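You operate a simulated robot arm through the tools that you are given. There is no shell and no other tool. Be economical: measure what you need, move in short steps, check, and stop when the job is done.

You run a simulated robot arm. Do the job below in one go: nothing can be reset, and whatever is moved stays where it is left.

## Task
Charge the green cube light to 100% in well A, switch off and shut it in the blue box.
Fine: dock it and lift it out only while the charger is off; leave the other lights and the dial alone.

Only the result counts: the job must be done as asked and must still hold three seconds after the hand-in. Knocking over, shifting, dropping, spilling or breaking anything else fails it.

## Robot
A 6-joint arm with a two-finger parallel gripper, fixed in place. Base frame: the origin is at the foot of the arm, x ahead of it, y to its left, z up; the work surface is at about z = 0.86. Units: m, degrees, N and s.
With the tool pointing down near the work surface it reaches from about 0.26 to 0.68 m from the base axis. Its first joint turns from -66.0 to 66.0 degrees. Payload 2.9 kg.
Tool frame: the origin (TCP) lies between the finger pads and is the grasp point; the fingertips stand 0.03 m ahead of it; z points along the fingers, y is the line along which they close. The gripper opens to 0.11 m. The fingers are 0.02 m wide and 0.01 m thick; the gripper's body (0.048 by 0.112 m) begins 0.055 m behind the TCP.
Orientation is told as [roll, pitch, yaw] about the base's x, y, z axes, in that order, counted from this pose: with the fingers straight down and closing along the base's y, the tool's x points along the base's -x, its y along +y and its z along -z.

## Interface
- The arm moves only by the tool play_rows. Its arguments are lists of equal length, an entry for each row: "slide": the shift along the tool's x, y, z in mm, a list of three; "delta_rot": the turn, a rotation vector about the tool's x, y, z in degrees, a list of three; "hand": the closure, from 0 (fully open) to 1 (shut). In form: {"slide": [[tx, ty, tz], ...], "delta_rot": [[ax, ay, az], ...], "hand": [hand, ...]}. A call has 1 to 12 rows; each row is the pose to reach, as a shift and turn from the pose commanded when the call began, along the tool's axes at that moment. Each row takes 0.2 s and may step no farther than 0.05 m and 8.6 degrees from the row before; otherwise, or with a gripper value out of range, the whole call is refused. Where a pose cannot be reached the arm comes as near as it can. A force on the tool above 40 N (or 10 N above the force at the start of the call, whichever is more), or a blocked arm, ends the call early, and 0.2 s more pass. The fingers move at their own pace (about 0.108 m/s each) and stop on an object; they squeeze with about 26 N. The grip force told is the motor's: it shows also when the fingers shut on nothing. Time passes only in rows, and 0.2 s behind the last, so rows that repeat a pose let the fingers close. It gives the time, the measured TCP pose, the force on the tool (base axes), the opening and the grip force at its end, in the units of the frame above (readings bear some noise).
- Cameras (640 x 400 px; columns grow to the right, rows downward): "scene" is fixed at [0.0907, 0.4439, 1.3883]; the picture's right is [-0.62, -0.78, 0.00], its down [-0.42, 0.33, -0.85] and it looks along [0.66, -0.53, -0.53] (base axes); focal length 361 px, centre (320, 200). "wrist" rides on the gripper at [-0.036, 0, -0.057] in the tool frame; the picture's right is [0.00, -1.00, 0.00], its down [0.97, 0.00, -0.24] and it looks along [0.24, 0.00, 0.97] (tool axes); focal length 218 px, centre (320, 200).
- snapshot(camera): a new picture of that camera. It takes no simulated time.
- probe_pixels(camera, pixels): there is no depth. For up to 12 entries [column, row, z] of the newest picture of that camera ("zoom" is the newest enlarged one), the place [x, y] in the base frame at which the ray of that pixel passes the height z, good to about 0.002 m. It takes no simulated time.
- inspect(camera, box): a new picture of the part [left, top, right, bottom] of that camera's present view, enlarged. It takes no simulated time.
- sign_off(): hands the job in; it is judged then, once.

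Keep the steps short. Do not move on a guess: measure, check each grasp and each placing, and mend mistakes. In all there are 80 turns and 46 pictures (those below and enlarged ones count). Leave the gripper open and the arm clear of the work at the hand-in unless told otherwise, and finish with a single line.

The tools are called after ">>>" as name(argument=value, ...) on one line, values as JSON. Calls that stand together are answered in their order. play_rows: Moves the arm, as the interface text tells. Its arguments: {"type":"object","properties":{"slide":{"type":"array"},"delta_rot":{"type":"array"},"hand":{"type":"array"}},"required":["slide","delta_rot","hand"]} The other tools are called the same way: snapshot (camera) takes a picture; probe_pixels (camera, pixels) gives the place at which the rays of pixels pass given heights; inspect (camera, box) takes an enlarged picture of a part of a camera's view; sign_off () hands the job in.

At the start:

```text
time: 0.0
tool_pos: [0.4576, -0.0834, 1.1901]
tool_rot: [0.2, 0.0, 0.0]
force: [-0.3, 0.0, -0.3]
gripper_width: 0.1098
gripper_force: 0.1
```

scene: 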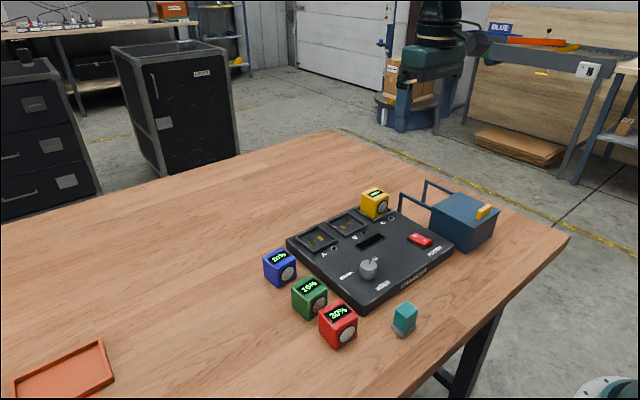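
wrist: 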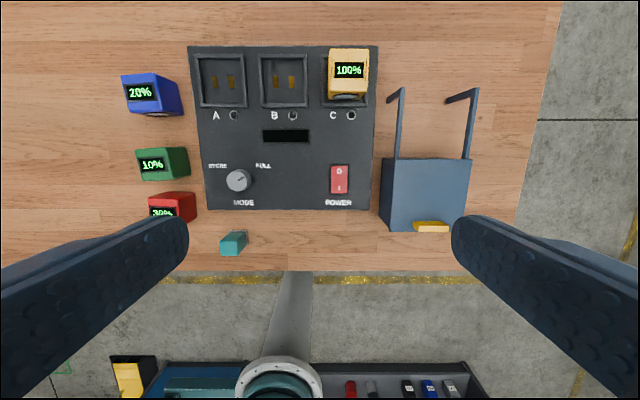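

I see a charger with wells A and B empty and a yellow light in C. There is a mode dial, a red power rocker, and a blue box with a lid. I'll zoom in on these before doing anything.

>>> inspect(camera="wrist", box=[110, 30, 390, 260])

>>> inspect(camera="scene", box=[250, 170, 510, 350])

>>> inspect(camera="wrist", box=[360, 70, 500, 250])

```text
1.74 times, centred on (250, 145) of wrist
```

zoom: 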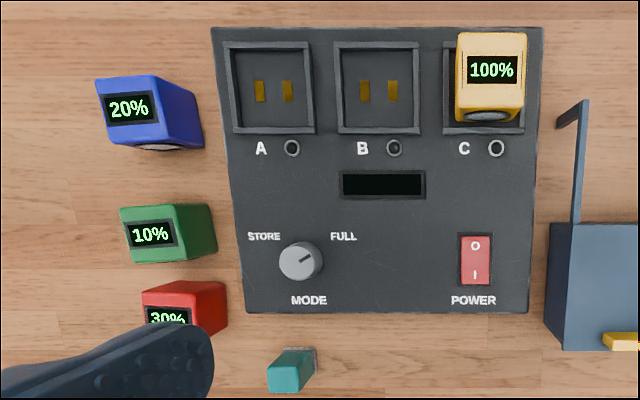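

```text
2.22 times, centred on (380, 260) of scene
```

zoom: 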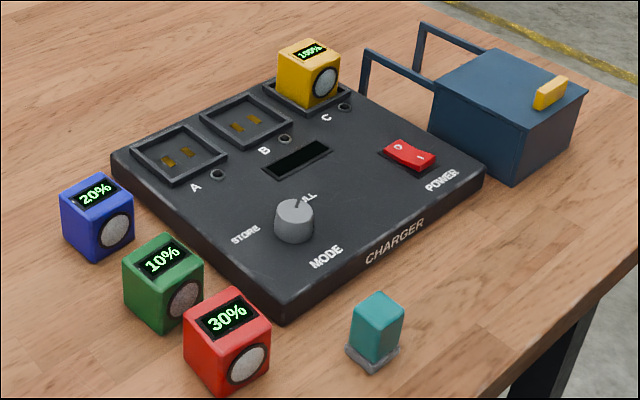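

```text
2.22 times, centred on (430, 160) of wrist
```

zoom: 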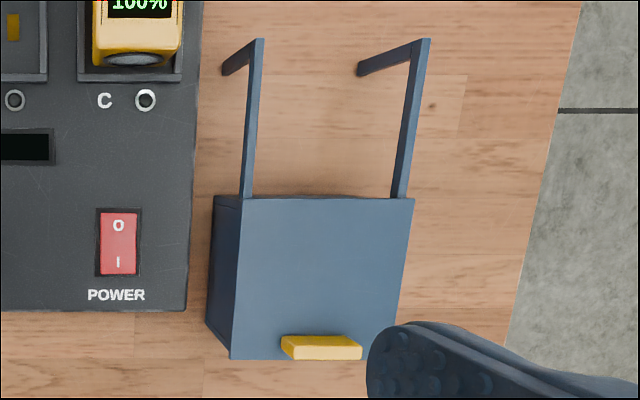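

Next I'll measure the main features: the green cube's corners, the charger edges, the wells, the rocker and the box.

>>> probe_pixels(camera="scene", pixels=[[311.5, 319.5, 0.86], [293.5, 303.7, 0.86], [329.5, 301.4, 0.86], [308.8, 296, 0.9], [290.8, 283.4, 0.9], [327.7, 287.9, 0.9], [310.2, 275.8, 0.9], [308.8, 296, 0.91], [290.8, 283.4, 0.91], [364, 309, 0.86], [470, 250, 0.86]])

>>> probe_pixels(camera="wrist", pixels=[[222, 81, 0.89], [284, 81, 0.89], [339, 179, 0.89], [348, 75, 0.93], [163, 163, 0.9], [390, 160, 0.93], [470, 159, 0.93], [391, 231, 0.93], [464, 231, 0.93], [431, 227, 0.94], [405, 90, 0.93], [476, 90, 0.93]])

```text
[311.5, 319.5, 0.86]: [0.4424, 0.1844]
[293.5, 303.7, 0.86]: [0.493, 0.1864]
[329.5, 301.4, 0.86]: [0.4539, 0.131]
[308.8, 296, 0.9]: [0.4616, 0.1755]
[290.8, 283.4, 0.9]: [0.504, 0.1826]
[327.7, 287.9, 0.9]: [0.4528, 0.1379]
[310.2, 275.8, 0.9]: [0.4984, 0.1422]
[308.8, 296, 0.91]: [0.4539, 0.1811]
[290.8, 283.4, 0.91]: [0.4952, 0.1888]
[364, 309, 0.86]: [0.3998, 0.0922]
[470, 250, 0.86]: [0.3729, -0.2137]
```

```text
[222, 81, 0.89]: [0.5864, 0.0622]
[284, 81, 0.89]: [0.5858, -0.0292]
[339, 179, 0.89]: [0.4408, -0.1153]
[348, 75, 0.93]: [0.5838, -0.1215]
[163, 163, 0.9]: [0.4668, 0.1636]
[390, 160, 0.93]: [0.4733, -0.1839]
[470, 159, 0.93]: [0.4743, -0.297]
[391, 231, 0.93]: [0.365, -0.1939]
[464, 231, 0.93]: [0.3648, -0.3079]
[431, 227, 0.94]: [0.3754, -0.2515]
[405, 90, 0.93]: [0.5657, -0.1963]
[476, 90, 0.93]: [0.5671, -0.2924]
```

Now I'll move above the green cube, staying high, for a close look.

>>> play_rows(slide=[[-2, 39, 21], [-4, 78, 42], [-6, 117, 63], [-8, 156, 84], [-10, 195, 105], [-12, 233, 125]], delta_rot=[[0, 0, 0], [0, 0, 0], [0, 0, 0], [0, 0, 0], [0, 0, 0], [0, 0, 0]], hand=[0, 0, 0, 0, 0, 0])

>>> snapshot(camera="wrist")

```text
time: 1.4
tool_pos: [0.4681, 0.1513, 1.0659]
tool_rot: [0.0, -0.1, -0.2]
force: [-0.7, 0.7, 0.7]
gripper_width: 0.1098
gripper_force: 0.1
```

```text
40 pictures are left
```

wrist: 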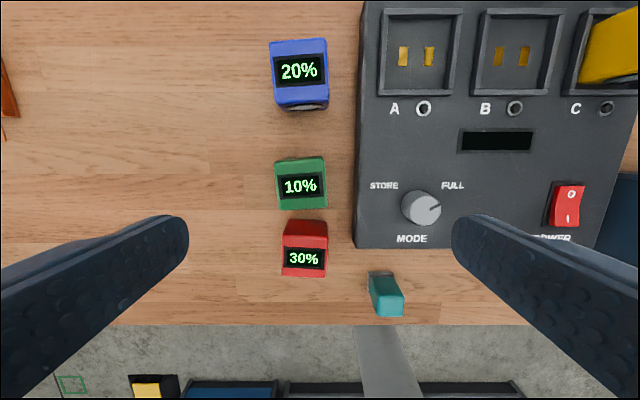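

>>> inspect(camera="wrist", box=[250, 140, 410, 240])

>>> inspect(camera="wrist", box=[360, 0, 640, 175])

```text
4.00 times, centred on (330, 190) of wrist
```

zoom: 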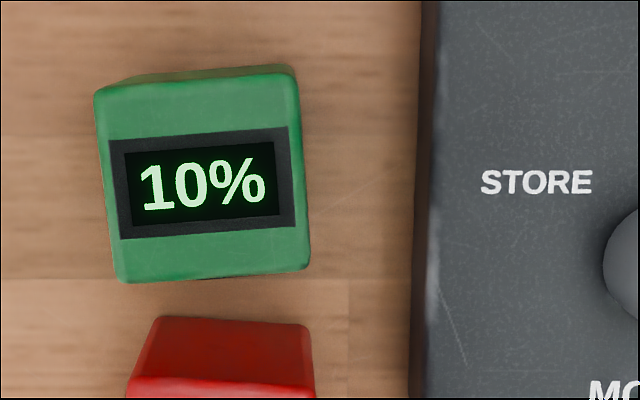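

```text
2.29 times, centred on (500, 88) of wrist
```

zoom: 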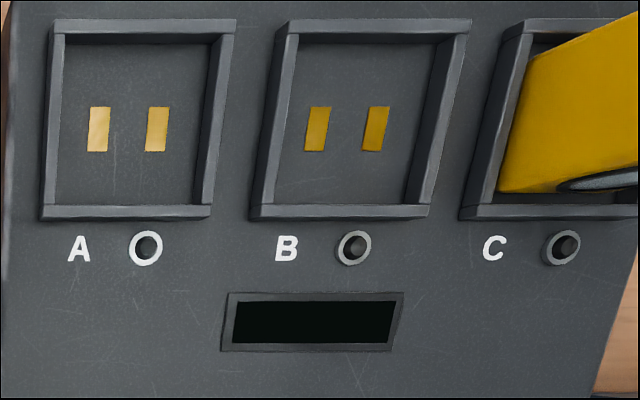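

>>> probe_pixels(camera="wrist", pixels=[[274.25, 163, 0.9], [324.25, 158.75, 0.9], [327, 207.5, 0.9], [280.5, 210.5, 0.9], [274.25, 163, 0.91], [324.25, 158.75, 0.91], [327, 207.5, 0.91], [280.5, 210.5, 0.91], [355, 244, 0.88], [366, 1, 0.88], [356, 247, 0.86]])

>>> probe_pixels(camera="zoom", pixels=[[54, 27, 0.9], [236, 22, 0.9], [210, 215, 0.9], [40, 217, 0.9], [64, 45, 0.885], [214, 43, 0.885], [200, 205, 0.885], [54, 206, 0.885], [98, 129, 0.885], [157, 129, 0.885], [126, 129, 0.885]])

```text
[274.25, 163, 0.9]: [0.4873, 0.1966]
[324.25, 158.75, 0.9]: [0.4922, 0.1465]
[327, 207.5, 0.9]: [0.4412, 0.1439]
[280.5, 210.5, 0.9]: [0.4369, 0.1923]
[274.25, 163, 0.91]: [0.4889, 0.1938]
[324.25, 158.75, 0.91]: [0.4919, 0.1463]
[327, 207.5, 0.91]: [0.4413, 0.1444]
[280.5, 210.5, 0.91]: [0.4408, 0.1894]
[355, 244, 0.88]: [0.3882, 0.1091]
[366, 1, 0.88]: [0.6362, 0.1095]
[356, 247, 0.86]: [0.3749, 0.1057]
```

```text
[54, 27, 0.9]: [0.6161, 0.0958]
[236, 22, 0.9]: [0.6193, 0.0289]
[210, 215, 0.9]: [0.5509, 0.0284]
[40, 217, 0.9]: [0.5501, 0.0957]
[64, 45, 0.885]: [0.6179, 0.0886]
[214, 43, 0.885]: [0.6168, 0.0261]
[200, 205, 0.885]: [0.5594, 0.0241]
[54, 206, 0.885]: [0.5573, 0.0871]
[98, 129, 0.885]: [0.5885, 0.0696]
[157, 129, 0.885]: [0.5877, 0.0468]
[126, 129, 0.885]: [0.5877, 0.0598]
```

The green cube's top is about 48 mm square. Its centre is at about (0.466, 0.1685), its top is near z≈0.91, and it is turned about +5° in yaw. Well A's centre is at about (0.588, 0.058). I'll narrow the fingers, turn to match, and stop just above the cube to check.

>>> play_rows(slide=[[1, 9, 30], [3, 18, 60], [3, 18, 90]], delta_rot=[[0, 0, -2.5], [0, 0, -5], [0, 0, -5]], hand=[0.3, 0.3, 0.3])

>>> snapshot(camera="wrist")

>>> inspect(camera="scene", box=[230, 200, 390, 350])

```text
time: 2.2
tool_pos: [0.4666, 0.167, 0.9743]
tool_rot: [-0.1, 0.1, 5.0]
force: [0.1, -0.3, -0.5]
gripper_width: 0.0771
gripper_force: 0.0
```

```text
37 pictures are left
```

wrist: 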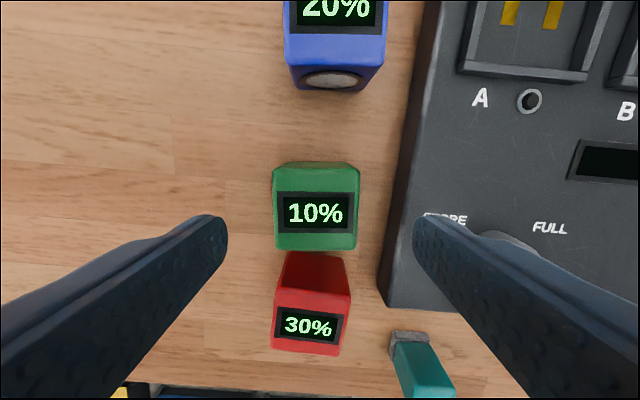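

```text
2.67 times, centred on (310, 275) of scene
```

zoom: 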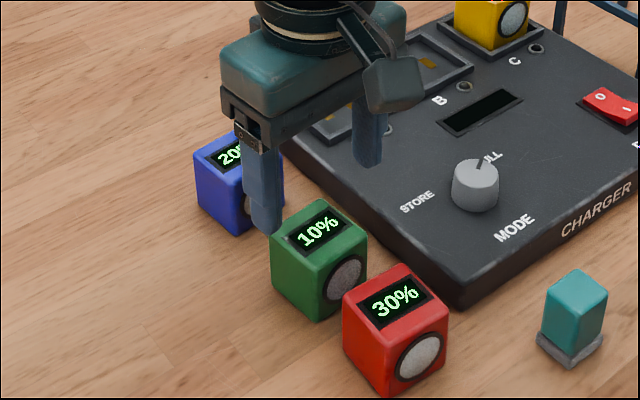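

The fingers line up with the cube. I'll check its centre once more.

>>> probe_pixels(camera="wrist", pixels=[[274, 171, 0.91], [359, 171, 0.91], [357, 249, 0.91], [275, 251, 0.91], [380, 300, 0.86], [396, 306, 0.88], [432, 30, 0.885], [300, 252, 0.91]])

```text
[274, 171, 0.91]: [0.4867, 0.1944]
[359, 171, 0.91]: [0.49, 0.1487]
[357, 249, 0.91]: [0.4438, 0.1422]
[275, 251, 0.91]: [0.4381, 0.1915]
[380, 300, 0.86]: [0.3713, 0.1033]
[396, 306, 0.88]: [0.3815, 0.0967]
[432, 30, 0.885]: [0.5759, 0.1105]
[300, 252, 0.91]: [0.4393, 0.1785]
```

The centre reads (0.465, 0.169), which fits. I'll go down to z≈0.905 and close.

>>> play_rows(slide=[[1, 2, 35], [1, 2, 55], [1, 2, 68], [1, 2, 68], [1, 2, 68], [1, 2, 68]], delta_rot=[[0, 0, 0], [0, 0, 0], [0, 0, 0], [0, 0, 0], [0, 0, 0], [0, 0, 0]], hand=[0.3, 0.3, 0.3, 1, 1, 1])

>>> inspect(camera="scene", box=[230, 200, 390, 350])

```text
time: 3.6
tool_pos: [0.4663, 0.1698, 0.9092]
tool_rot: [0.0, -0.1, 5.0]
force: [0.0, -0.9, -0.4]
gripper_width: 0.0499
gripper_force: 26.5
```

```text
2.67 times, centred on (310, 275) of scene
```

zoom: 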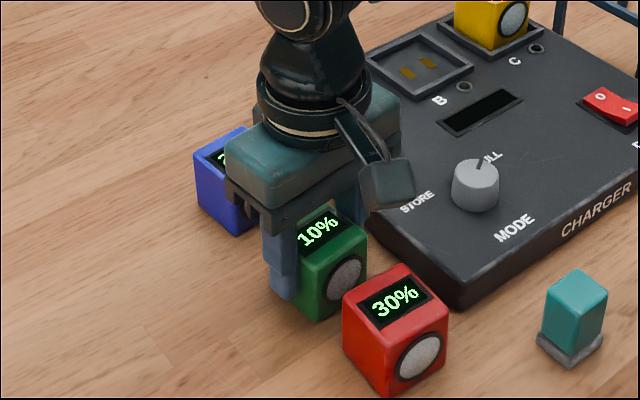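

Gripped at 0.050 m. I'll lift straight up and look.

>>> play_rows(slide=[[0, 0, -30], [0, 0, -70], [0, 0, -110]], delta_rot=[[0, 0, 0], [0, 0, 0], [0, 0, 2.5]], hand=[1, 1, 1])

>>> play_rows(slide=[[0, 0, 0]], delta_rot=[[0, 0, 2.5]], hand=[1])

```text
time: 4.4
tool_pos: [0.4658, 0.1701, 1.0191]
tool_rot: [0.0, 0.0, 2.5]
force: [-1.2, 0.2, -2.1]
gripper_width: 0.0497
gripper_force: 26.6
```

```text
time: 4.8
tool_pos: [0.4658, 0.17, 1.0185]
tool_rot: [0.0, 0.0, 0.0]
force: [-0.2, -0.6, -3.1]
gripper_width: 0.0499
gripper_force: 26.1
```

The cube is lifted and square to the base. I'll move to just in front of well A and measure it.

>>> play_rows(slide=[[-18, -38, 0], [-36, -76, 0], [-54, -112, 0]], delta_rot=[[0, 0, 0], [0, 0, 0], [0, 0, 0]], hand=[1, 1, 1])

>>> snapshot(camera="wrist")

>>> inspect(camera="scene", box=[270, 170, 430, 270])

```text
time: 5.6
tool_pos: [0.5179, 0.0581, 1.019]
tool_rot: [0.1, -0.1, 0.1]
force: [0.1, -0.6, -2.8]
gripper_width: 0.0501
gripper_force: 26.0
```

```text
34 pictures are left
```

wrist: 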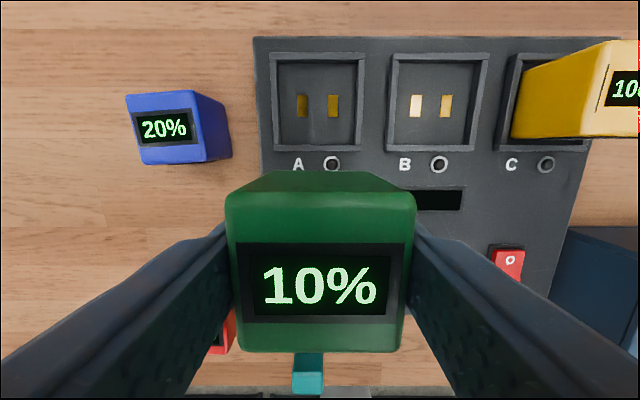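

```text
4.00 times, centred on (350, 220) of scene
```

zoom: 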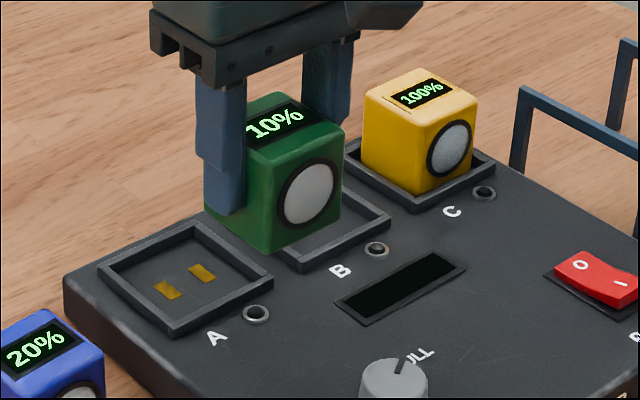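

>>> probe_pixels(camera="wrist", pixels=[[302, 105, 0.87], [333, 105, 0.87], [302, 105, 0.89], [333, 105, 0.89], [271, 53, 0.895], [366, 53, 0.895], [362, 150, 0.895], [274, 150, 0.895]])

>>> probe_pixels(camera="scene", pixels=[[311.75, 242.5, 0.87], [320.75, 237.75, 0.87], [311.75, 242.5, 0.89], [320.75, 237.75, 0.89]])

```text
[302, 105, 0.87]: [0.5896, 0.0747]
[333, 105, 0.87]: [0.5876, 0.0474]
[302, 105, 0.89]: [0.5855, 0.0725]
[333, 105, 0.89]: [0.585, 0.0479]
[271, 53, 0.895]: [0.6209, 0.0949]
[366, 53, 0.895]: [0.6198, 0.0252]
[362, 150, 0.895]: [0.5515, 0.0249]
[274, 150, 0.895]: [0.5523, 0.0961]
```

```text
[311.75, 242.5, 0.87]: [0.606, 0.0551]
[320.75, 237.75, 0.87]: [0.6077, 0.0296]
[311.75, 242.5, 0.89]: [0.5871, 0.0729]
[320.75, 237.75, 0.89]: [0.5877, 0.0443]
```

The well floor is at z≈0.889 and its centre at about (0.586, 0.060). I'll move over it and stop with the cube's bottom just above the rim.

>>> play_rows(slide=[[-35, 2, 0], [-69, 2, 0], [-69, 2, 30], [-69, 2, 60]], delta_rot=[[0, 0, 0], [0, 0, 0], [0, 0, 0], [0, 0, 0]], hand=[1, 1, 1, 1])

>>> inspect(camera="scene", box=[270, 180, 398, 260])

```text
time: 6.6
tool_pos: [0.5864, 0.0619, 0.9562]
tool_rot: [-0.1, -0.1, 0.0]
force: [-0.1, -0.6, -1.9]
gripper_width: 0.0496
gripper_force: 25.6
```

```text
5.00 times, centred on (334, 220) of scene
```

zoom: 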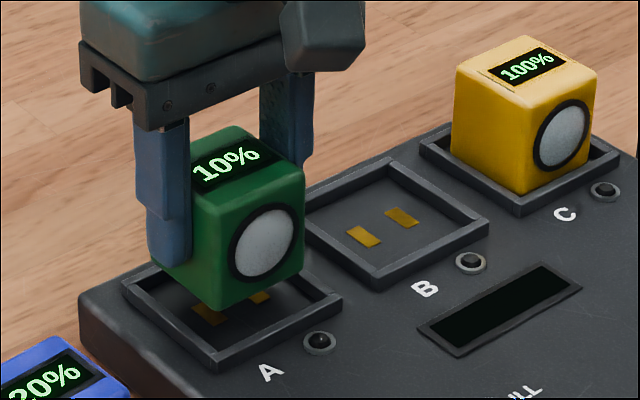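

It looks centred. I'll lower it slowly onto the floor.

>>> play_rows(slide=[[0, -1, 8], [0, -1, 13], [0, -1, 17]], delta_rot=[[0, 0, 0], [0, 0, 0], [0, 0, 0]], hand=[1, 1, 1])

>>> inspect(camera="scene", box=[270, 180, 398, 260])

```text
time: 7.4
tool_pos: [0.5884, 0.0585, 0.9402]
tool_rot: [0.1, -0.1, 0.0]
force: [0.2, -0.8, -2.8]
gripper_width: 0.05
gripper_force: 26.5
```

```text
5.00 times, centred on (334, 220) of scene
```

zoom: 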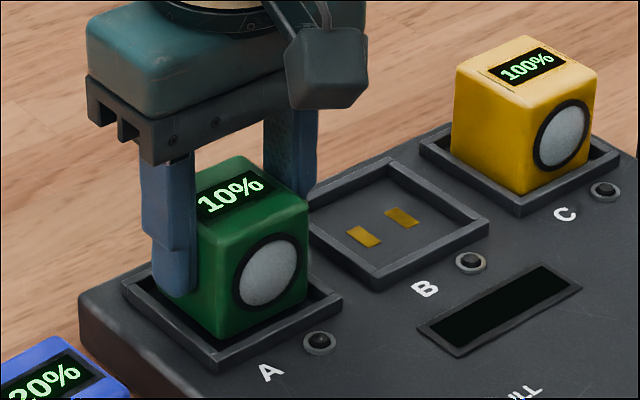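

It is inside the rim and not yet touching the floor, as the force still shows its weight. I'll lower it a little at a time until it touches.

>>> play_rows(slide=[[0, 0, 2], [0, 0, 3]], delta_rot=[[0, 0, 0], [0, 0, 0]], hand=[1, 1])

```text
time: 8.0
tool_pos: [0.5889, 0.0594, 0.9381]
tool_rot: [-0.1, 0.0, -0.1]
force: [-0.1, 0.2, -0.4]
gripper_width: 0.0498
gripper_force: 26.0
```

>>> play_rows(slide=[[0, 0, 1], [0, 0, 1.5]], delta_rot=[[0, 0, 0], [0, 0, 0]], hand=[1, 1])

```text
time: 8.6
tool_pos: [0.5868, 0.059, 0.9388]
tool_rot: [0.0, -0.1, 0.0]
force: [-5.0, -1.7, 13.8]
gripper_width: 0.0498
gripper_force: 25.8
```

It's in contact, reading +13.8 N. I'll release, opening to about 0.075 m, and rise.

>>> play_rows(slide=[[0, 0, -1], [0, 0, -1], [0, 0, -1], [0, 0, -40], [0, 0, -80]], delta_rot=[[0, 0, 0], [0, 0, 0], [0, 0, 0], [0, 0, 0], [0, 0, 0]], hand=[0.3, 0.3, 0.3, 0.3, 0.3])

>>> inspect(camera="scene", box=[270, 180, 430, 280])

```text
time: 9.8
tool_pos: [0.587, 0.0605, 1.016]
tool_rot: [0.0, 0.0, 0.0]
force: [-0.5, -0.1, -0.4]
gripper_width: 0.0768
gripper_force: 0.0
```

```text
4.00 times, centred on (350, 230) of scene
```

zoom: 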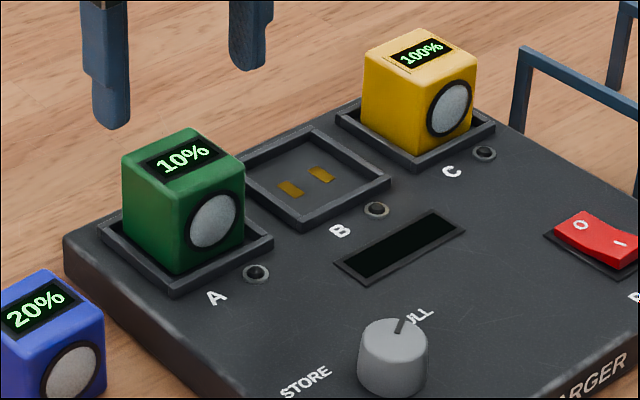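

The cube is docked, squarely seated, and the dial points at FULL. Next I'll go above the power rocker with the fingers shut and have a look.

>>> play_rows(slide=[[25, -30, -14], [55, -66, -14], [85, -102, -14], [115, -138, -14], [137, -175, -14]], delta_rot=[[0, 0, 0], [0, 0, 0], [0, 0, 0], [0, 0, 0], [0, 0, 0]], hand=[0.3, 0.3, 0.5, 1, 1])

>>> snapshot(camera="wrist")

>>> inspect(camera="scene", box=[380, 200, 460, 250])

```text
time: 11.0
tool_pos: [0.4516, -0.1172, 1.0294]
tool_rot: [0.1, -0.1, 0.0]
force: [-0.9, 0.3, 0.4]
gripper_width: 0.0001
gripper_force: 26.1
```

```text
29 pictures are left
```

wrist: 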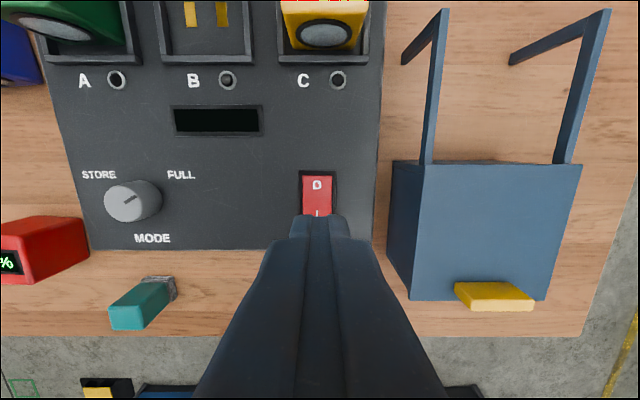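

```text
8.00 times, centred on (420, 225) of scene
```

zoom: 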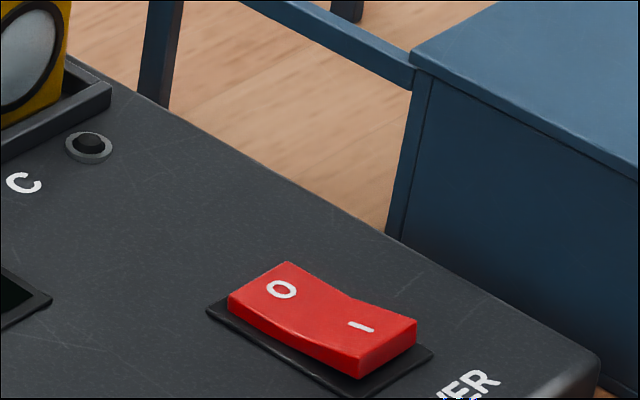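

The display is dark and the rocker's I end stands slightly proud, so the charger is off. I'll locate the I end.

>>> probe_pixels(camera="scene", pixels=[[425.25, 240.9, 0.895], [415.25, 236.1, 0.895], [428.5, 242.1, 0.895], [425.25, 240.9, 0.9]])

>>> probe_pixels(camera="wrist", pixels=[[317, 185, 0.895], [317, 212, 0.895], [304, 178, 0.895], [332, 178, 0.895]])

```text
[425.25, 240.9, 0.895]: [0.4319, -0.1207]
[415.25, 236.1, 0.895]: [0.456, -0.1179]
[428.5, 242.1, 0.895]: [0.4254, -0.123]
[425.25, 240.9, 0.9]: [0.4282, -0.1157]
```

```text
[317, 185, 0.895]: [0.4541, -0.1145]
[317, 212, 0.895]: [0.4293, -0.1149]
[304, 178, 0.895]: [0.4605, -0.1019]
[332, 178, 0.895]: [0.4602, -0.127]
```

The I end is at about (0.429, −0.115). I'll go to just above it, then press in small steps.

>>> play_rows(slide=[[24, 2, 30], [24, 2, 65], [24, 2, 90]], delta_rot=[[0, 0, 0], [0, 0, 0], [0, 0, 0]], hand=[1, 1, 1])

>>> inspect(camera="scene", box=[380, 190, 476, 250])

```text
time: 11.8
tool_pos: [0.4254, -0.1142, 0.9386]
tool_rot: [0.0, 0.0, 0.0]
force: [0.1, -0.3, 0.8]
gripper_width: 0.0
gripper_force: 26.0
```

```text
6.67 times, centred on (428, 220) of scene
```

zoom: 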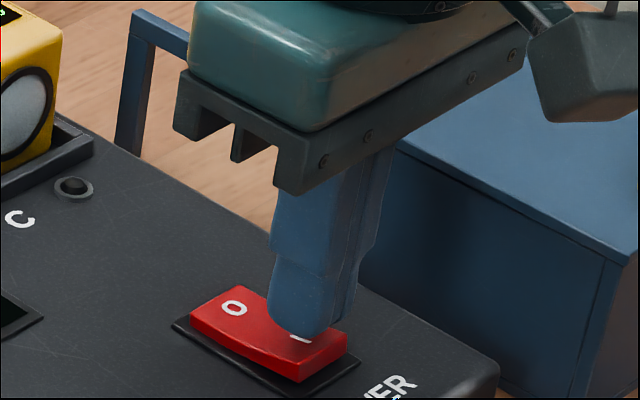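

The tips are over the I mark. Pressing in small steps.

>>> play_rows(slide=[[0, 0, 4], [0, 0, 8], [0, 0, 11], [0, 0, 13], [0, 0, 15]], delta_rot=[[0, 0, 0], [0, 0, 0], [0, 0, 0], [0, 0, 0], [0, 0, 0]], hand=[1, 1, 1, 1, 1])

>>> inspect(camera="scene", box=[280, 180, 456, 290])

```text
time: 12.9
tool_pos: [0.4271, -0.1152, 0.9308]
tool_rot: [0.0, -0.1, 0.2]
force: [-3.2, 1.2, 7.8]
gripper_width: 0.0002
gripper_force: 25.6
stopped in row 5: the force on the tool passed its limit (the readings are from after the stop); the commanded pose is now the measured one
```

```text
3.64 times, centred on (368, 235) of scene
```

zoom: 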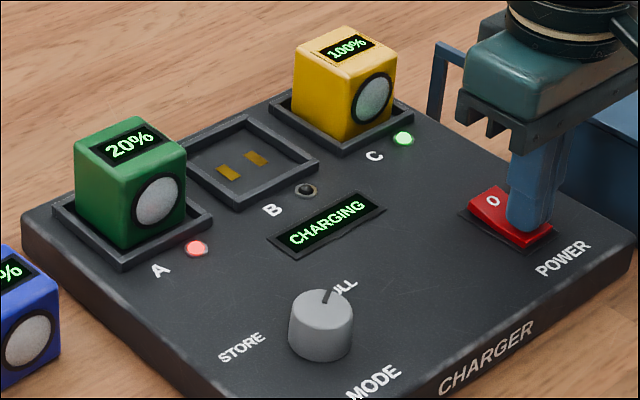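

It's on, showing CHARGING, a red LED at A and 20%. I'll rise and stand over the O end while it charges.

>>> play_rows(slide=[[0, 0, -20], [-29, 0, -20]], delta_rot=[[0, 0, 0], [0, 0, 0]], hand=[1, 1])

>>> inspect(camera="scene", box=[280, 180, 456, 290])

```text
time: 13.5
tool_pos: [0.4578, -0.1165, 0.9477]
tool_rot: [-0.1, 0.1, -0.1]
force: [0.3, 0.4, 0.0]
gripper_width: 0.0002
gripper_force: 25.9
```

```text
3.64 times, centred on (368, 235) of scene
```

zoom: 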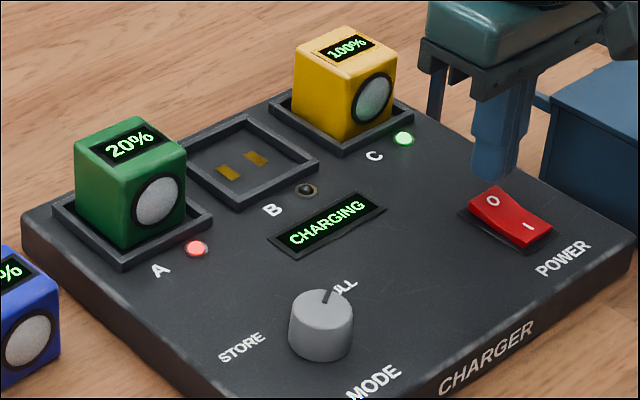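

It still reads 20%, one second in. I'll wait a few seconds in place to learn the rate.

>>> play_rows(slide=[[0, 0, 0], [0, 0, 0], [0, 0, 0], [0, 0, 0], [0, 0, 0], [0, 0, 0], [0, 0, 0], [0, 0, 0], [0, 0, 0], [0, 0, 0]], delta_rot=[[0, 0, 0], [0, 0, 0], [0, 0, 0], [0, 0, 0], [0, 0, 0], [0, 0, 0], [0, 0, 0], [0, 0, 0], [0, 0, 0], [0, 0, 0]], hand=[1, 1, 1, 1, 1, 1, 1, 1, 1, 1])

>>> inspect(camera="scene", box=[280, 180, 456, 290])

```text
time: 15.7
tool_pos: [0.4572, -0.115, 0.9474]
tool_rot: [-0.1, 0.0, 0.0]
force: [0.1, 0.3, -0.1]
gripper_width: 0.0002
gripper_force: 26.2
```

```text
3.64 times, centred on (368, 235) of scene
```

zoom: 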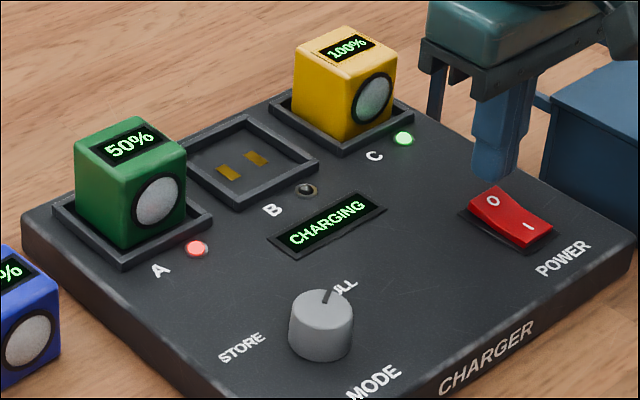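

It gains about 12% per second, so I need about 4.5 s more.

>>> play_rows(slide=[[0, 0, 0], [0, 0, 0], [0, 0, 0], [0, 0, 0], [0, 0, 0], [0, 0, 0], [0, 0, 0], [0, 0, 0], [0, 0, 0], [0, 0, 0], [0, 0, 0], [0, 0, 0]], delta_rot=[[0, 0, 0], [0, 0, 0], [0, 0, 0], [0, 0, 0], [0, 0, 0], [0, 0, 0], [0, 0, 0], [0, 0, 0], [0, 0, 0], [0, 0, 0], [0, 0, 0], [0, 0, 0]], hand=[1, 1, 1, 1, 1, 1, 1, 1, 1, 1, 1, 1])

>>> play_rows(slide=[[0, 0, 0], [0, 0, 0], [0, 0, 0], [0, 0, 0], [0, 0, 0], [0, 0, 0], [0, 0, 0], [0, 0, 0]], delta_rot=[[0, 0, 0], [0, 0, 0], [0, 0, 0], [0, 0, 0], [0, 0, 0], [0, 0, 0], [0, 0, 0], [0, 0, 0]], hand=[1, 1, 1, 1, 1, 1, 1, 1])

>>> inspect(camera="scene", box=[280, 180, 456, 290])

```text
time: 18.3
tool_pos: [0.4566, -0.1163, 0.948]
tool_rot: [-0.1, -0.1, 0.1]
force: [0.7, -0.5, 0.6]
gripper_width: 0.0
gripper_force: 25.9
```

```text
time: 20.1
tool_pos: [0.4572, -0.1159, 0.9476]
tool_rot: [0.0, 0.0, 0.0]
force: [0.8, -0.4, 0.4]
gripper_width: 0.0003
gripper_force: 26.8
```

```text
3.64 times, centred on (368, 235) of scene
```

zoom: 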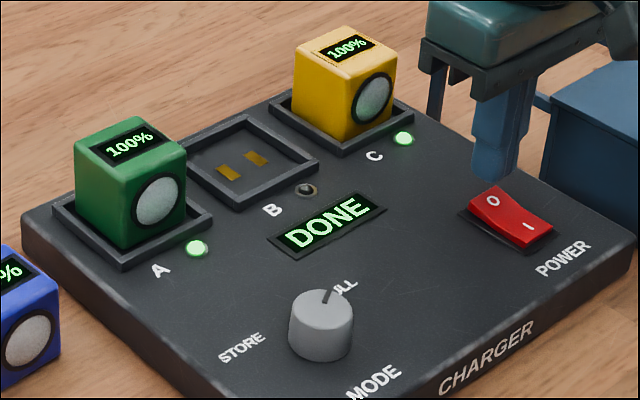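

It reads 100% and DONE. I'll press the O end until the force limit stops it, as with the I end.

>>> play_rows(slide=[[0, 0, 8], [0, 0, 13], [0, 0, 16], [0, 0, 18], [0, 0, 20], [0, 0, 22], [0, 0, 24]], delta_rot=[[0, 0, 0], [0, 0, 0], [0, 0, 0], [0, 0, 0], [0, 0, 0], [0, 0, 0], [0, 0, 0]], hand=[1, 1, 1, 1, 1, 1, 1])

>>> play_rows(slide=[[0, 0, -30], [0, 0, -70]], delta_rot=[[0, 0, 0], [0, 0, 0]], hand=[1, 1])

>>> inspect(camera="scene", box=[280, 180, 520, 290])

```text
time: 21.8
tool_pos: [0.4583, -0.1159, 0.9284]
tool_rot: [0.0, -0.4, -0.1]
force: [-1.6, 0.4, 4.8]
gripper_width: 0.0001
gripper_force: 26.5
stopped in row 7: the force on the tool passed its limit (the readings are from after the stop); the commanded pose is now the measured one
```

```text
time: 22.4
tool_pos: [0.4559, -0.1144, 0.998]
tool_rot: [-0.1, -0.4, 0.1]
force: [-0.5, -0.1, 0.0]
gripper_width: 0.0002
gripper_force: 25.5
```

```text
2.67 times, centred on (400, 235) of scene
```

zoom: 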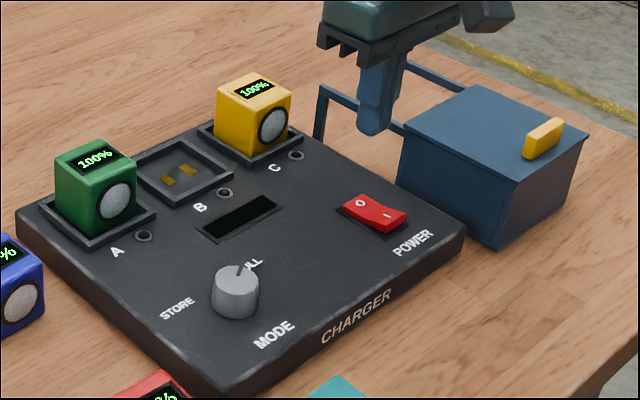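

The charger is off and the display is dark. I'll open the box lid before lifting the cube, so I'll move up and over the box to inspect the knob and rails.

>>> play_rows(slide=[[0, 0, -40], [14, -30, -70], [28, -65, -102], [42, -100, -102], [56, -130, -102]], delta_rot=[[0, 0.4, 0], [0, 0.4, 0], [0, 0.4, 0], [0, 0.4, 0], [0, 0.4, 0]], hand=[1, 0, 0, 0, 0])

>>> snapshot(camera="wrist")

>>> inspect(camera="scene", box=[390, 170, 518, 250])

```text
time: 23.6
tool_pos: [0.3953, -0.2473, 1.1012]
tool_rot: [0.0, 0.1, 0.0]
force: [0.4, -0.5, -0.2]
gripper_width: 0.11
gripper_force: 0.0
```

```text
21 pictures are left
```

wrist: 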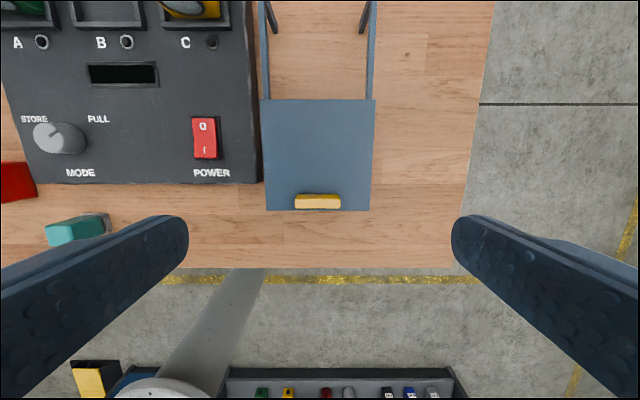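

```text
5.00 times, centred on (454, 210) of scene
```

zoom: 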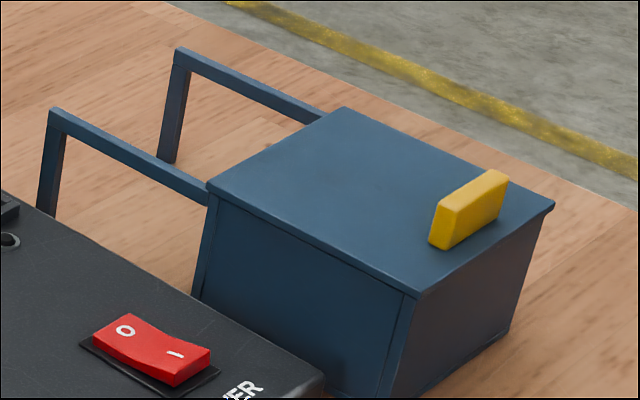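

>>> probe_pixels(camera="scene", pixels=[[473.4, 229.6, 0.94], [473.4, 229.6, 0.97], [431.4, 207, 0.94], [431.4, 207, 0.97], [476.3, 208.5, 0.98], [490.5, 204.4, 0.98]])

>>> probe_pixels(camera="wrist", pixels=[[267, 210, 0.94], [267, 210, 0.97], [262, 99, 0.94], [262, 99, 0.97], [295, 196, 0.98], [340, 196, 0.98], [376, 99, 0.95], [368, 210, 0.95], [295, 208, 0.96], [340, 208, 0.96], [372, 30, 0.95]])

```text
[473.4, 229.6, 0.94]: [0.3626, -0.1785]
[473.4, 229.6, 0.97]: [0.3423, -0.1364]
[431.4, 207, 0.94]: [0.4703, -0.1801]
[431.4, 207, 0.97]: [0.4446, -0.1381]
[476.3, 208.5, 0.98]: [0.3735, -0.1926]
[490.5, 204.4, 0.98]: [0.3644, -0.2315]
```

```text
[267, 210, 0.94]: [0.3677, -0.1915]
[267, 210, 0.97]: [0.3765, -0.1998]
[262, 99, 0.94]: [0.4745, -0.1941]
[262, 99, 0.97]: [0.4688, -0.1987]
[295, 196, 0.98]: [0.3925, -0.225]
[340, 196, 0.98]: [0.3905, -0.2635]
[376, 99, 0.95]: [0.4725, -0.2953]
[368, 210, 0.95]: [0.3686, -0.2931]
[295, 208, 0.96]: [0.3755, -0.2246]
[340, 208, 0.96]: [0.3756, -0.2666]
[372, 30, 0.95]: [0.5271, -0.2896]
```

The lid top is at z≈0.932, spanning x 0.366–0.475 and y −0.19 to −0.30. It slides along +x on the rails. The knob is a bar about 43 mm long in y, centred near y −0.245, so I can grip its ends. I'll take a closer look.

>>> play_rows(slide=[[8, 2, 40], [15, 2, 80], [15, 2, 100]], delta_rot=[[0, 0, 0], [0, 0, 0], [0, 0, 0]], hand=[0.35, 0.35, 0.35])

>>> snapshot(camera="wrist")

>>> inspect(camera="scene", box=[390, 150, 550, 250])

```text
time: 24.4
tool_pos: [0.3851, -0.2443, 1.0016]
tool_rot: [0.0, 0.1, 0.0]
force: [0.1, -0.1, -0.3]
gripper_width: 0.0713
gripper_force: 0.0
```

```text
19 pictures are left
```

wrist: 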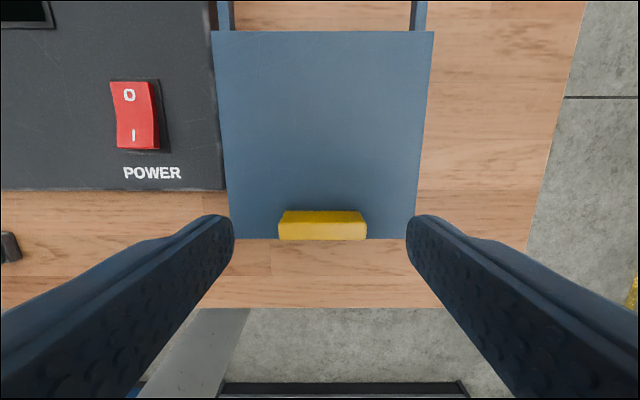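

```text
4.00 times, centred on (470, 200) of scene
```

zoom: 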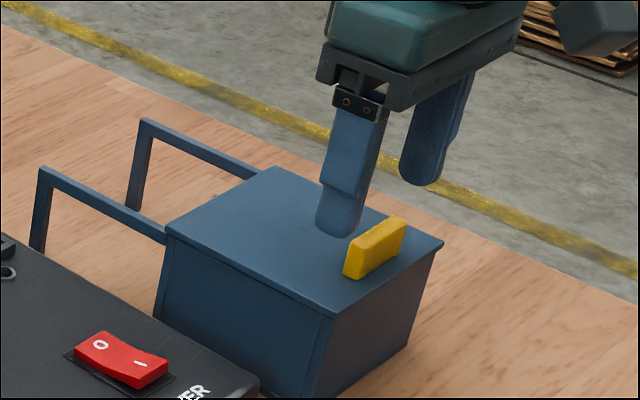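

>>> probe_pixels(camera="wrist", pixels=[[322, 211, 0.932], [322, 223, 0.95], [322, 240, 0.95], [278, 230, 0.95], [367, 230, 0.95], [230, 239, 0.932], [215, 31, 0.932], [434, 31, 0.932]])

```text
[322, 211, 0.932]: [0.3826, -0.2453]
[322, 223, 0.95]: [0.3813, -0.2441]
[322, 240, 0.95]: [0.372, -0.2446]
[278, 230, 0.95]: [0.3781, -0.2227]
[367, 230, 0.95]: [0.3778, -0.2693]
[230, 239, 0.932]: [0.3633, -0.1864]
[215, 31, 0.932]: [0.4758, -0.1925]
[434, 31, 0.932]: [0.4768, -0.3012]
```

The knob is centred at (0.377, −0.2455) with its top at about 0.95. I'll go down to TCP z≈0.966 and grip it.

>>> play_rows(slide=[[8, -1, 20], [8, -1, 35], [8, -1, 35], [8, -1, 35], [8, -1, 35]], delta_rot=[[0, 0, 0], [0, 0, 0], [0, 0, 0], [0, 0, 0], [0, 0, 0]], hand=[0.35, 0.35, 1, 1, 1])

>>> inspect(camera="scene", box=[390, 150, 550, 250])

```text
time: 25.6
tool_pos: [0.3771, -0.2458, 0.9656]
tool_rot: [-0.1, 0.1, 0.1]
force: [-1.5, -5.1, -2.2]
gripper_width: 0.043
gripper_force: 45.3
```

```text
4.00 times, centred on (470, 200) of scene
```

zoom: 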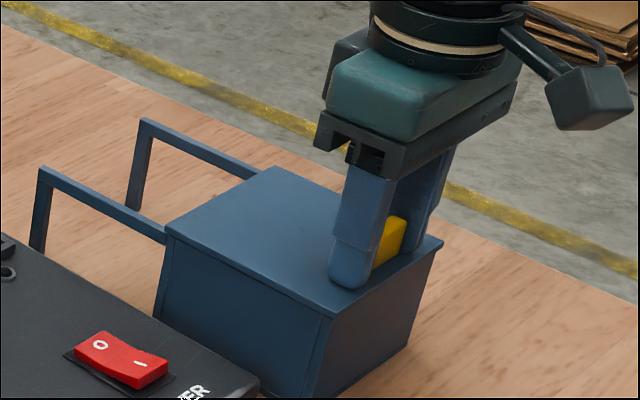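

Gripped at 0.043 m. I'll slide +x gently for 50 mm and check.

>>> play_rows(slide=[[-6, 0, 0], [-14, 0, 0], [-23, 0, 0], [-32, 0, 0], [-41, 0, 0], [-50, 0, 0]], delta_rot=[[0, 0, 0], [0, 0, 0], [0, 0, 0], [0, 0, 0], [0, 0, 0], [0, 0, 0]], hand=[1, 1, 1, 1, 1, 1])

>>> inspect(camera="scene", box=[390, 150, 550, 250])

```text
time: 26.9
tool_pos: [0.4272, -0.2439, 0.9654]
tool_rot: [-0.1, 0.0, -0.1]
force: [0.3, -13.5, 16.4]
gripper_width: 0.0433
gripper_force: 44.6
```

```text
4.00 times, centred on (470, 200) of scene
```

zoom: 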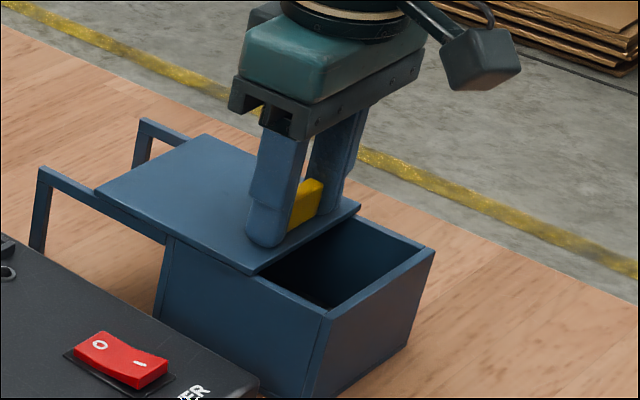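

It slides freely on the rails and the box is still. There is a small side load, so I'll ease 1 mm and go on another 48 mm.

>>> play_rows(slide=[[-6, -1, -0.5], [-14, -1, -0.5], [-23, -1, -0.5], [-32, -1, -0.5], [-40, -1, -0.5], [-48, -1, -0.5]], delta_rot=[[0, 0, 0], [0, 0, 0], [0, 0, 0], [0, 0, 0], [0, 0, 0], [0, 0, 0]], hand=[1, 1, 1, 1, 1, 1])

>>> inspect(camera="scene", box=[390, 150, 550, 250])

```text
time: 28.4
tool_pos: [0.4756, -0.2442, 0.9666]
tool_rot: [0.0, 0.1, 0.2]
force: [-0.5, 2.4, 21.0]
gripper_width: 0.0434
gripper_force: 44.6
```

```text
4.00 times, centred on (470, 200) of scene
```

zoom: 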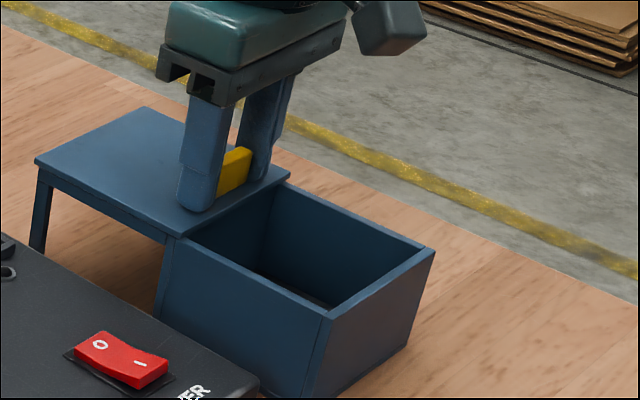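

The lid is open, 98 mm back, and the box hasn't moved. I'll release, rise, and look inside.

>>> play_rows(slide=[[0, 0, 0], [0, 0, 0], [0, 0, -40], [10, 0, -80], [50, 0, -110], [75, 0, -130]], delta_rot=[[0, 0, 0], [0, 0, 0], [0, 0, 0], [0, 0, 0], [0, 0, 0], [0, 0, 0]], hand=[0.35, 0.35, 0.35, 0, 0, 0])

>>> snapshot(camera="wrist")

```text
time: 29.8
tool_pos: [0.4014, -0.2476, 1.0926]
tool_rot: [-0.1, 0.2, 0.0]
force: [-0.1, 0.7, -0.2]
gripper_width: 0.1101
gripper_force: 0.1
```

```text
14 pictures are left
```

wrist: 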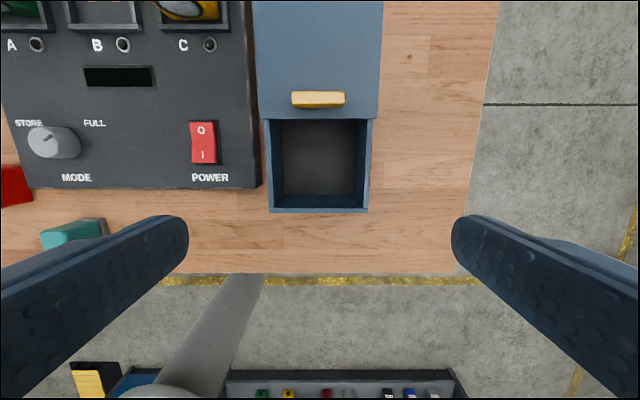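

>>> probe_pixels(camera="wrist", pixels=[[318, 208, 0.928], [318, 119, 0.932], [273, 165, 0.928], [365, 165, 0.928], [283, 160, 0.868], [355, 160, 0.868], [318, 195, 0.868], [318, 98, 0.945]])

```text
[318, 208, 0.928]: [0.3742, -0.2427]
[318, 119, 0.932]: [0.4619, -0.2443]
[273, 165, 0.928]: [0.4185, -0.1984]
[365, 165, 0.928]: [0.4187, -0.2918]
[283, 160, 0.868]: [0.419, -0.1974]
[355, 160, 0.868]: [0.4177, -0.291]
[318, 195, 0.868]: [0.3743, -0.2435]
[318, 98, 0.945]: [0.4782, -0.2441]
```

The interior spans x 0.374–0.462 and y −0.198 to −0.291, so it's centred at about (0.418, −0.245). Now back over the green cube at well A.

>>> play_rows(slide=[[-23, 38, 0], [-46, 76, 0], [-70, 115, 0], [-93, 153, 0], [-117, 191, 0], [-140, 230, 0], [-164, 268, 0], [-186, 306, 0], [-186, 306, 40], [-186, 306, 70]], delta_rot=[[0, 0, 0], [0, 0, 0], [0, 0, 0], [0, 0, 0], [0, 0, 0], [0, 0, 0], [0, 0, 0], [0, 0, 0], [0, 0, 0], [0, 0, 0]], hand=[0, 0, 0, 0, 0, 0.3, 0.3, 0.3, 0.3, 0.3])

>>> snapshot(camera="wrist")

```text
time: 31.9
tool_pos: [0.5864, 0.0596, 1.0256]
tool_rot: [0.0, 0.2, 0.0]
force: [0.9, -0.3, -0.1]
gripper_width: 0.0768
gripper_force: 0.2
```

```text
13 pictures are left
```

wrist: 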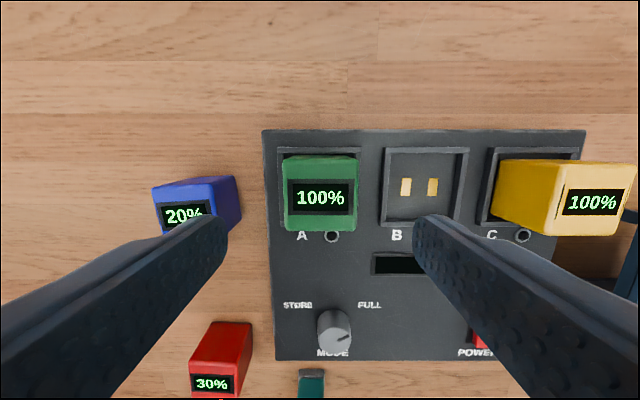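

The cube is centred between the fingers, reads 100%, and the charger is off. I'll descend to z≈0.947 and grip.

>>> play_rows(slide=[[0, 0, 40], [0, 0, 65], [0, 0, 78], [0, 0, 78], [0, 0, 78], [0, 0, 78]], delta_rot=[[0, 0, 0], [0, 0, 0], [0, 0, 0], [0, 0, 0], [0, 0, 0], [0, 0, 0]], hand=[0.3, 0.3, 0.3, 1, 1, 1])

>>> play_rows(slide=[[0, 0, -15], [0, 0, -50], [0, 0, -95], [0, 0, -120]], delta_rot=[[0, 0, 0], [0, 0, 0], [0, 0, 0], [0, 0, 0]], hand=[1, 1, 1, 1])

>>> snapshot(camera="scene")

```text
time: 33.4
tool_pos: [0.5869, 0.0604, 0.9454]
tool_rot: [0.1, 0.2, -0.2]
force: [-0.2, 0.1, 0.3]
gripper_width: 0.0498
gripper_force: 26.3
```

```text
time: 34.4
tool_pos: [0.5857, 0.0613, 1.0689]
tool_rot: [0.0, 0.1, -0.1]
force: [0.7, 0.1, -3.1]
gripper_width: 0.0499
gripper_force: 26.0
```

```text
12 pictures are left
```

scene: 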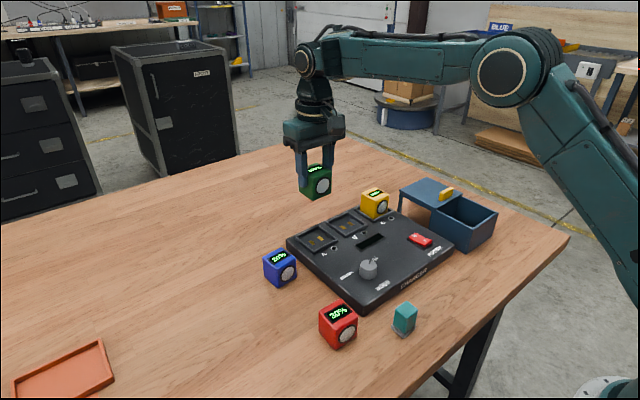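

Held and clear. I'll carry it over the box opening and stop above to check.

>>> play_rows(slide=[[21, -38, 0], [42, -76, 0], [63, -114, 0], [85, -153, 0], [106, -191, 0], [127, -229, 0], [148, -268, 0], [169, -306, 0], [169, -306, 30], [169, -306, 65]], delta_rot=[[0, 0, 0], [0, 0, 0], [0, 0, 0], [0, 0, 0], [0, 0, 0], [0, 0, 0], [0, 0, 0], [0, 0, 0], [0, 0, 0], [0, 0, 0]], hand=[1, 1, 1, 1, 1, 1, 1, 1, 1, 1])

>>> inspect(camera="scene", box=[390, 150, 550, 250])

>>> snapshot(camera="wrist")

```text
time: 36.5
tool_pos: [0.4157, -0.2483, 1.0021]
tool_rot: [0.1, 0.2, 0.0]
force: [0.9, -0.8, -3.2]
gripper_width: 0.0499
gripper_force: 26.4
```

```text
4.00 times, centred on (470, 200) of scene
```

zoom: 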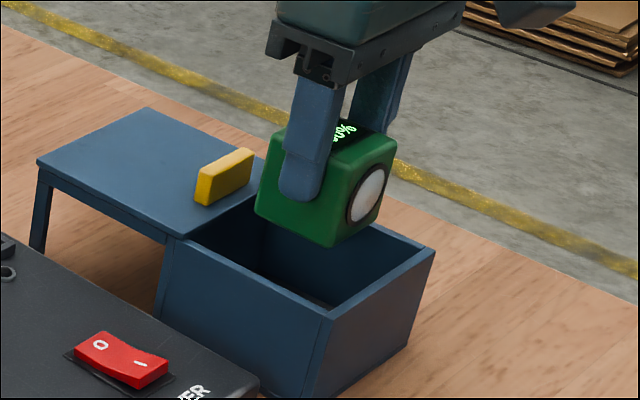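

```text
10 pictures are left
```

wrist: 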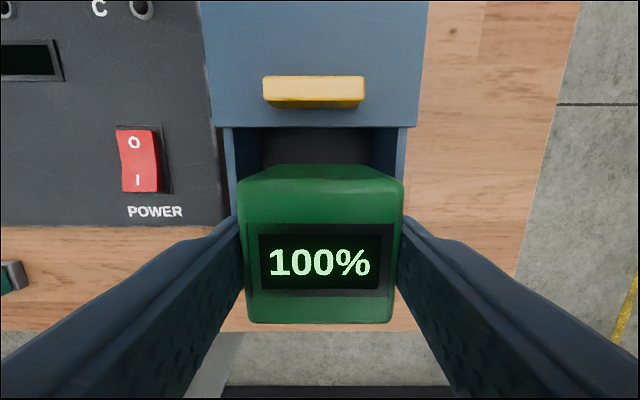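

The cube sits about 2.5 mm too far toward −y. I'll correct that and lower it inside.

>>> play_rows(slide=[[-1, 2.5, 10], [-1, 2.5, 30], [-1, 2.5, 50], [-1, 2.5, 66]], delta_rot=[[0, 0, 0], [0, 0, 0], [0, 0, 0], [0, 0, 0]], hand=[1, 1, 1, 1])

>>> inspect(camera="scene", box=[390, 150, 550, 250])

```text
time: 37.5
tool_pos: [0.4183, -0.2448, 0.9377]
tool_rot: [0.1, 0.1, 0.0]
force: [-0.8, -0.6, -2.6]
gripper_width: 0.0501
gripper_force: 26.2
```

```text
4.00 times, centred on (470, 200) of scene
```

zoom: 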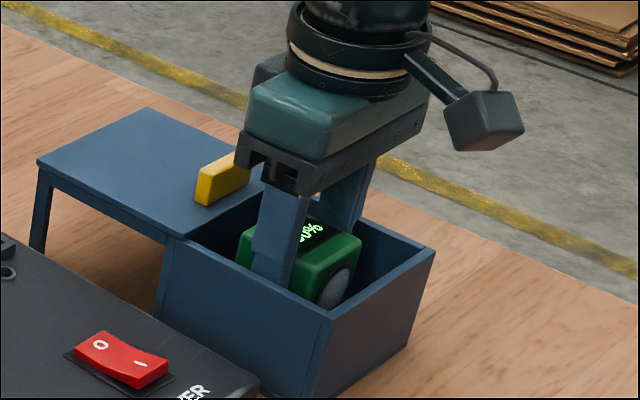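

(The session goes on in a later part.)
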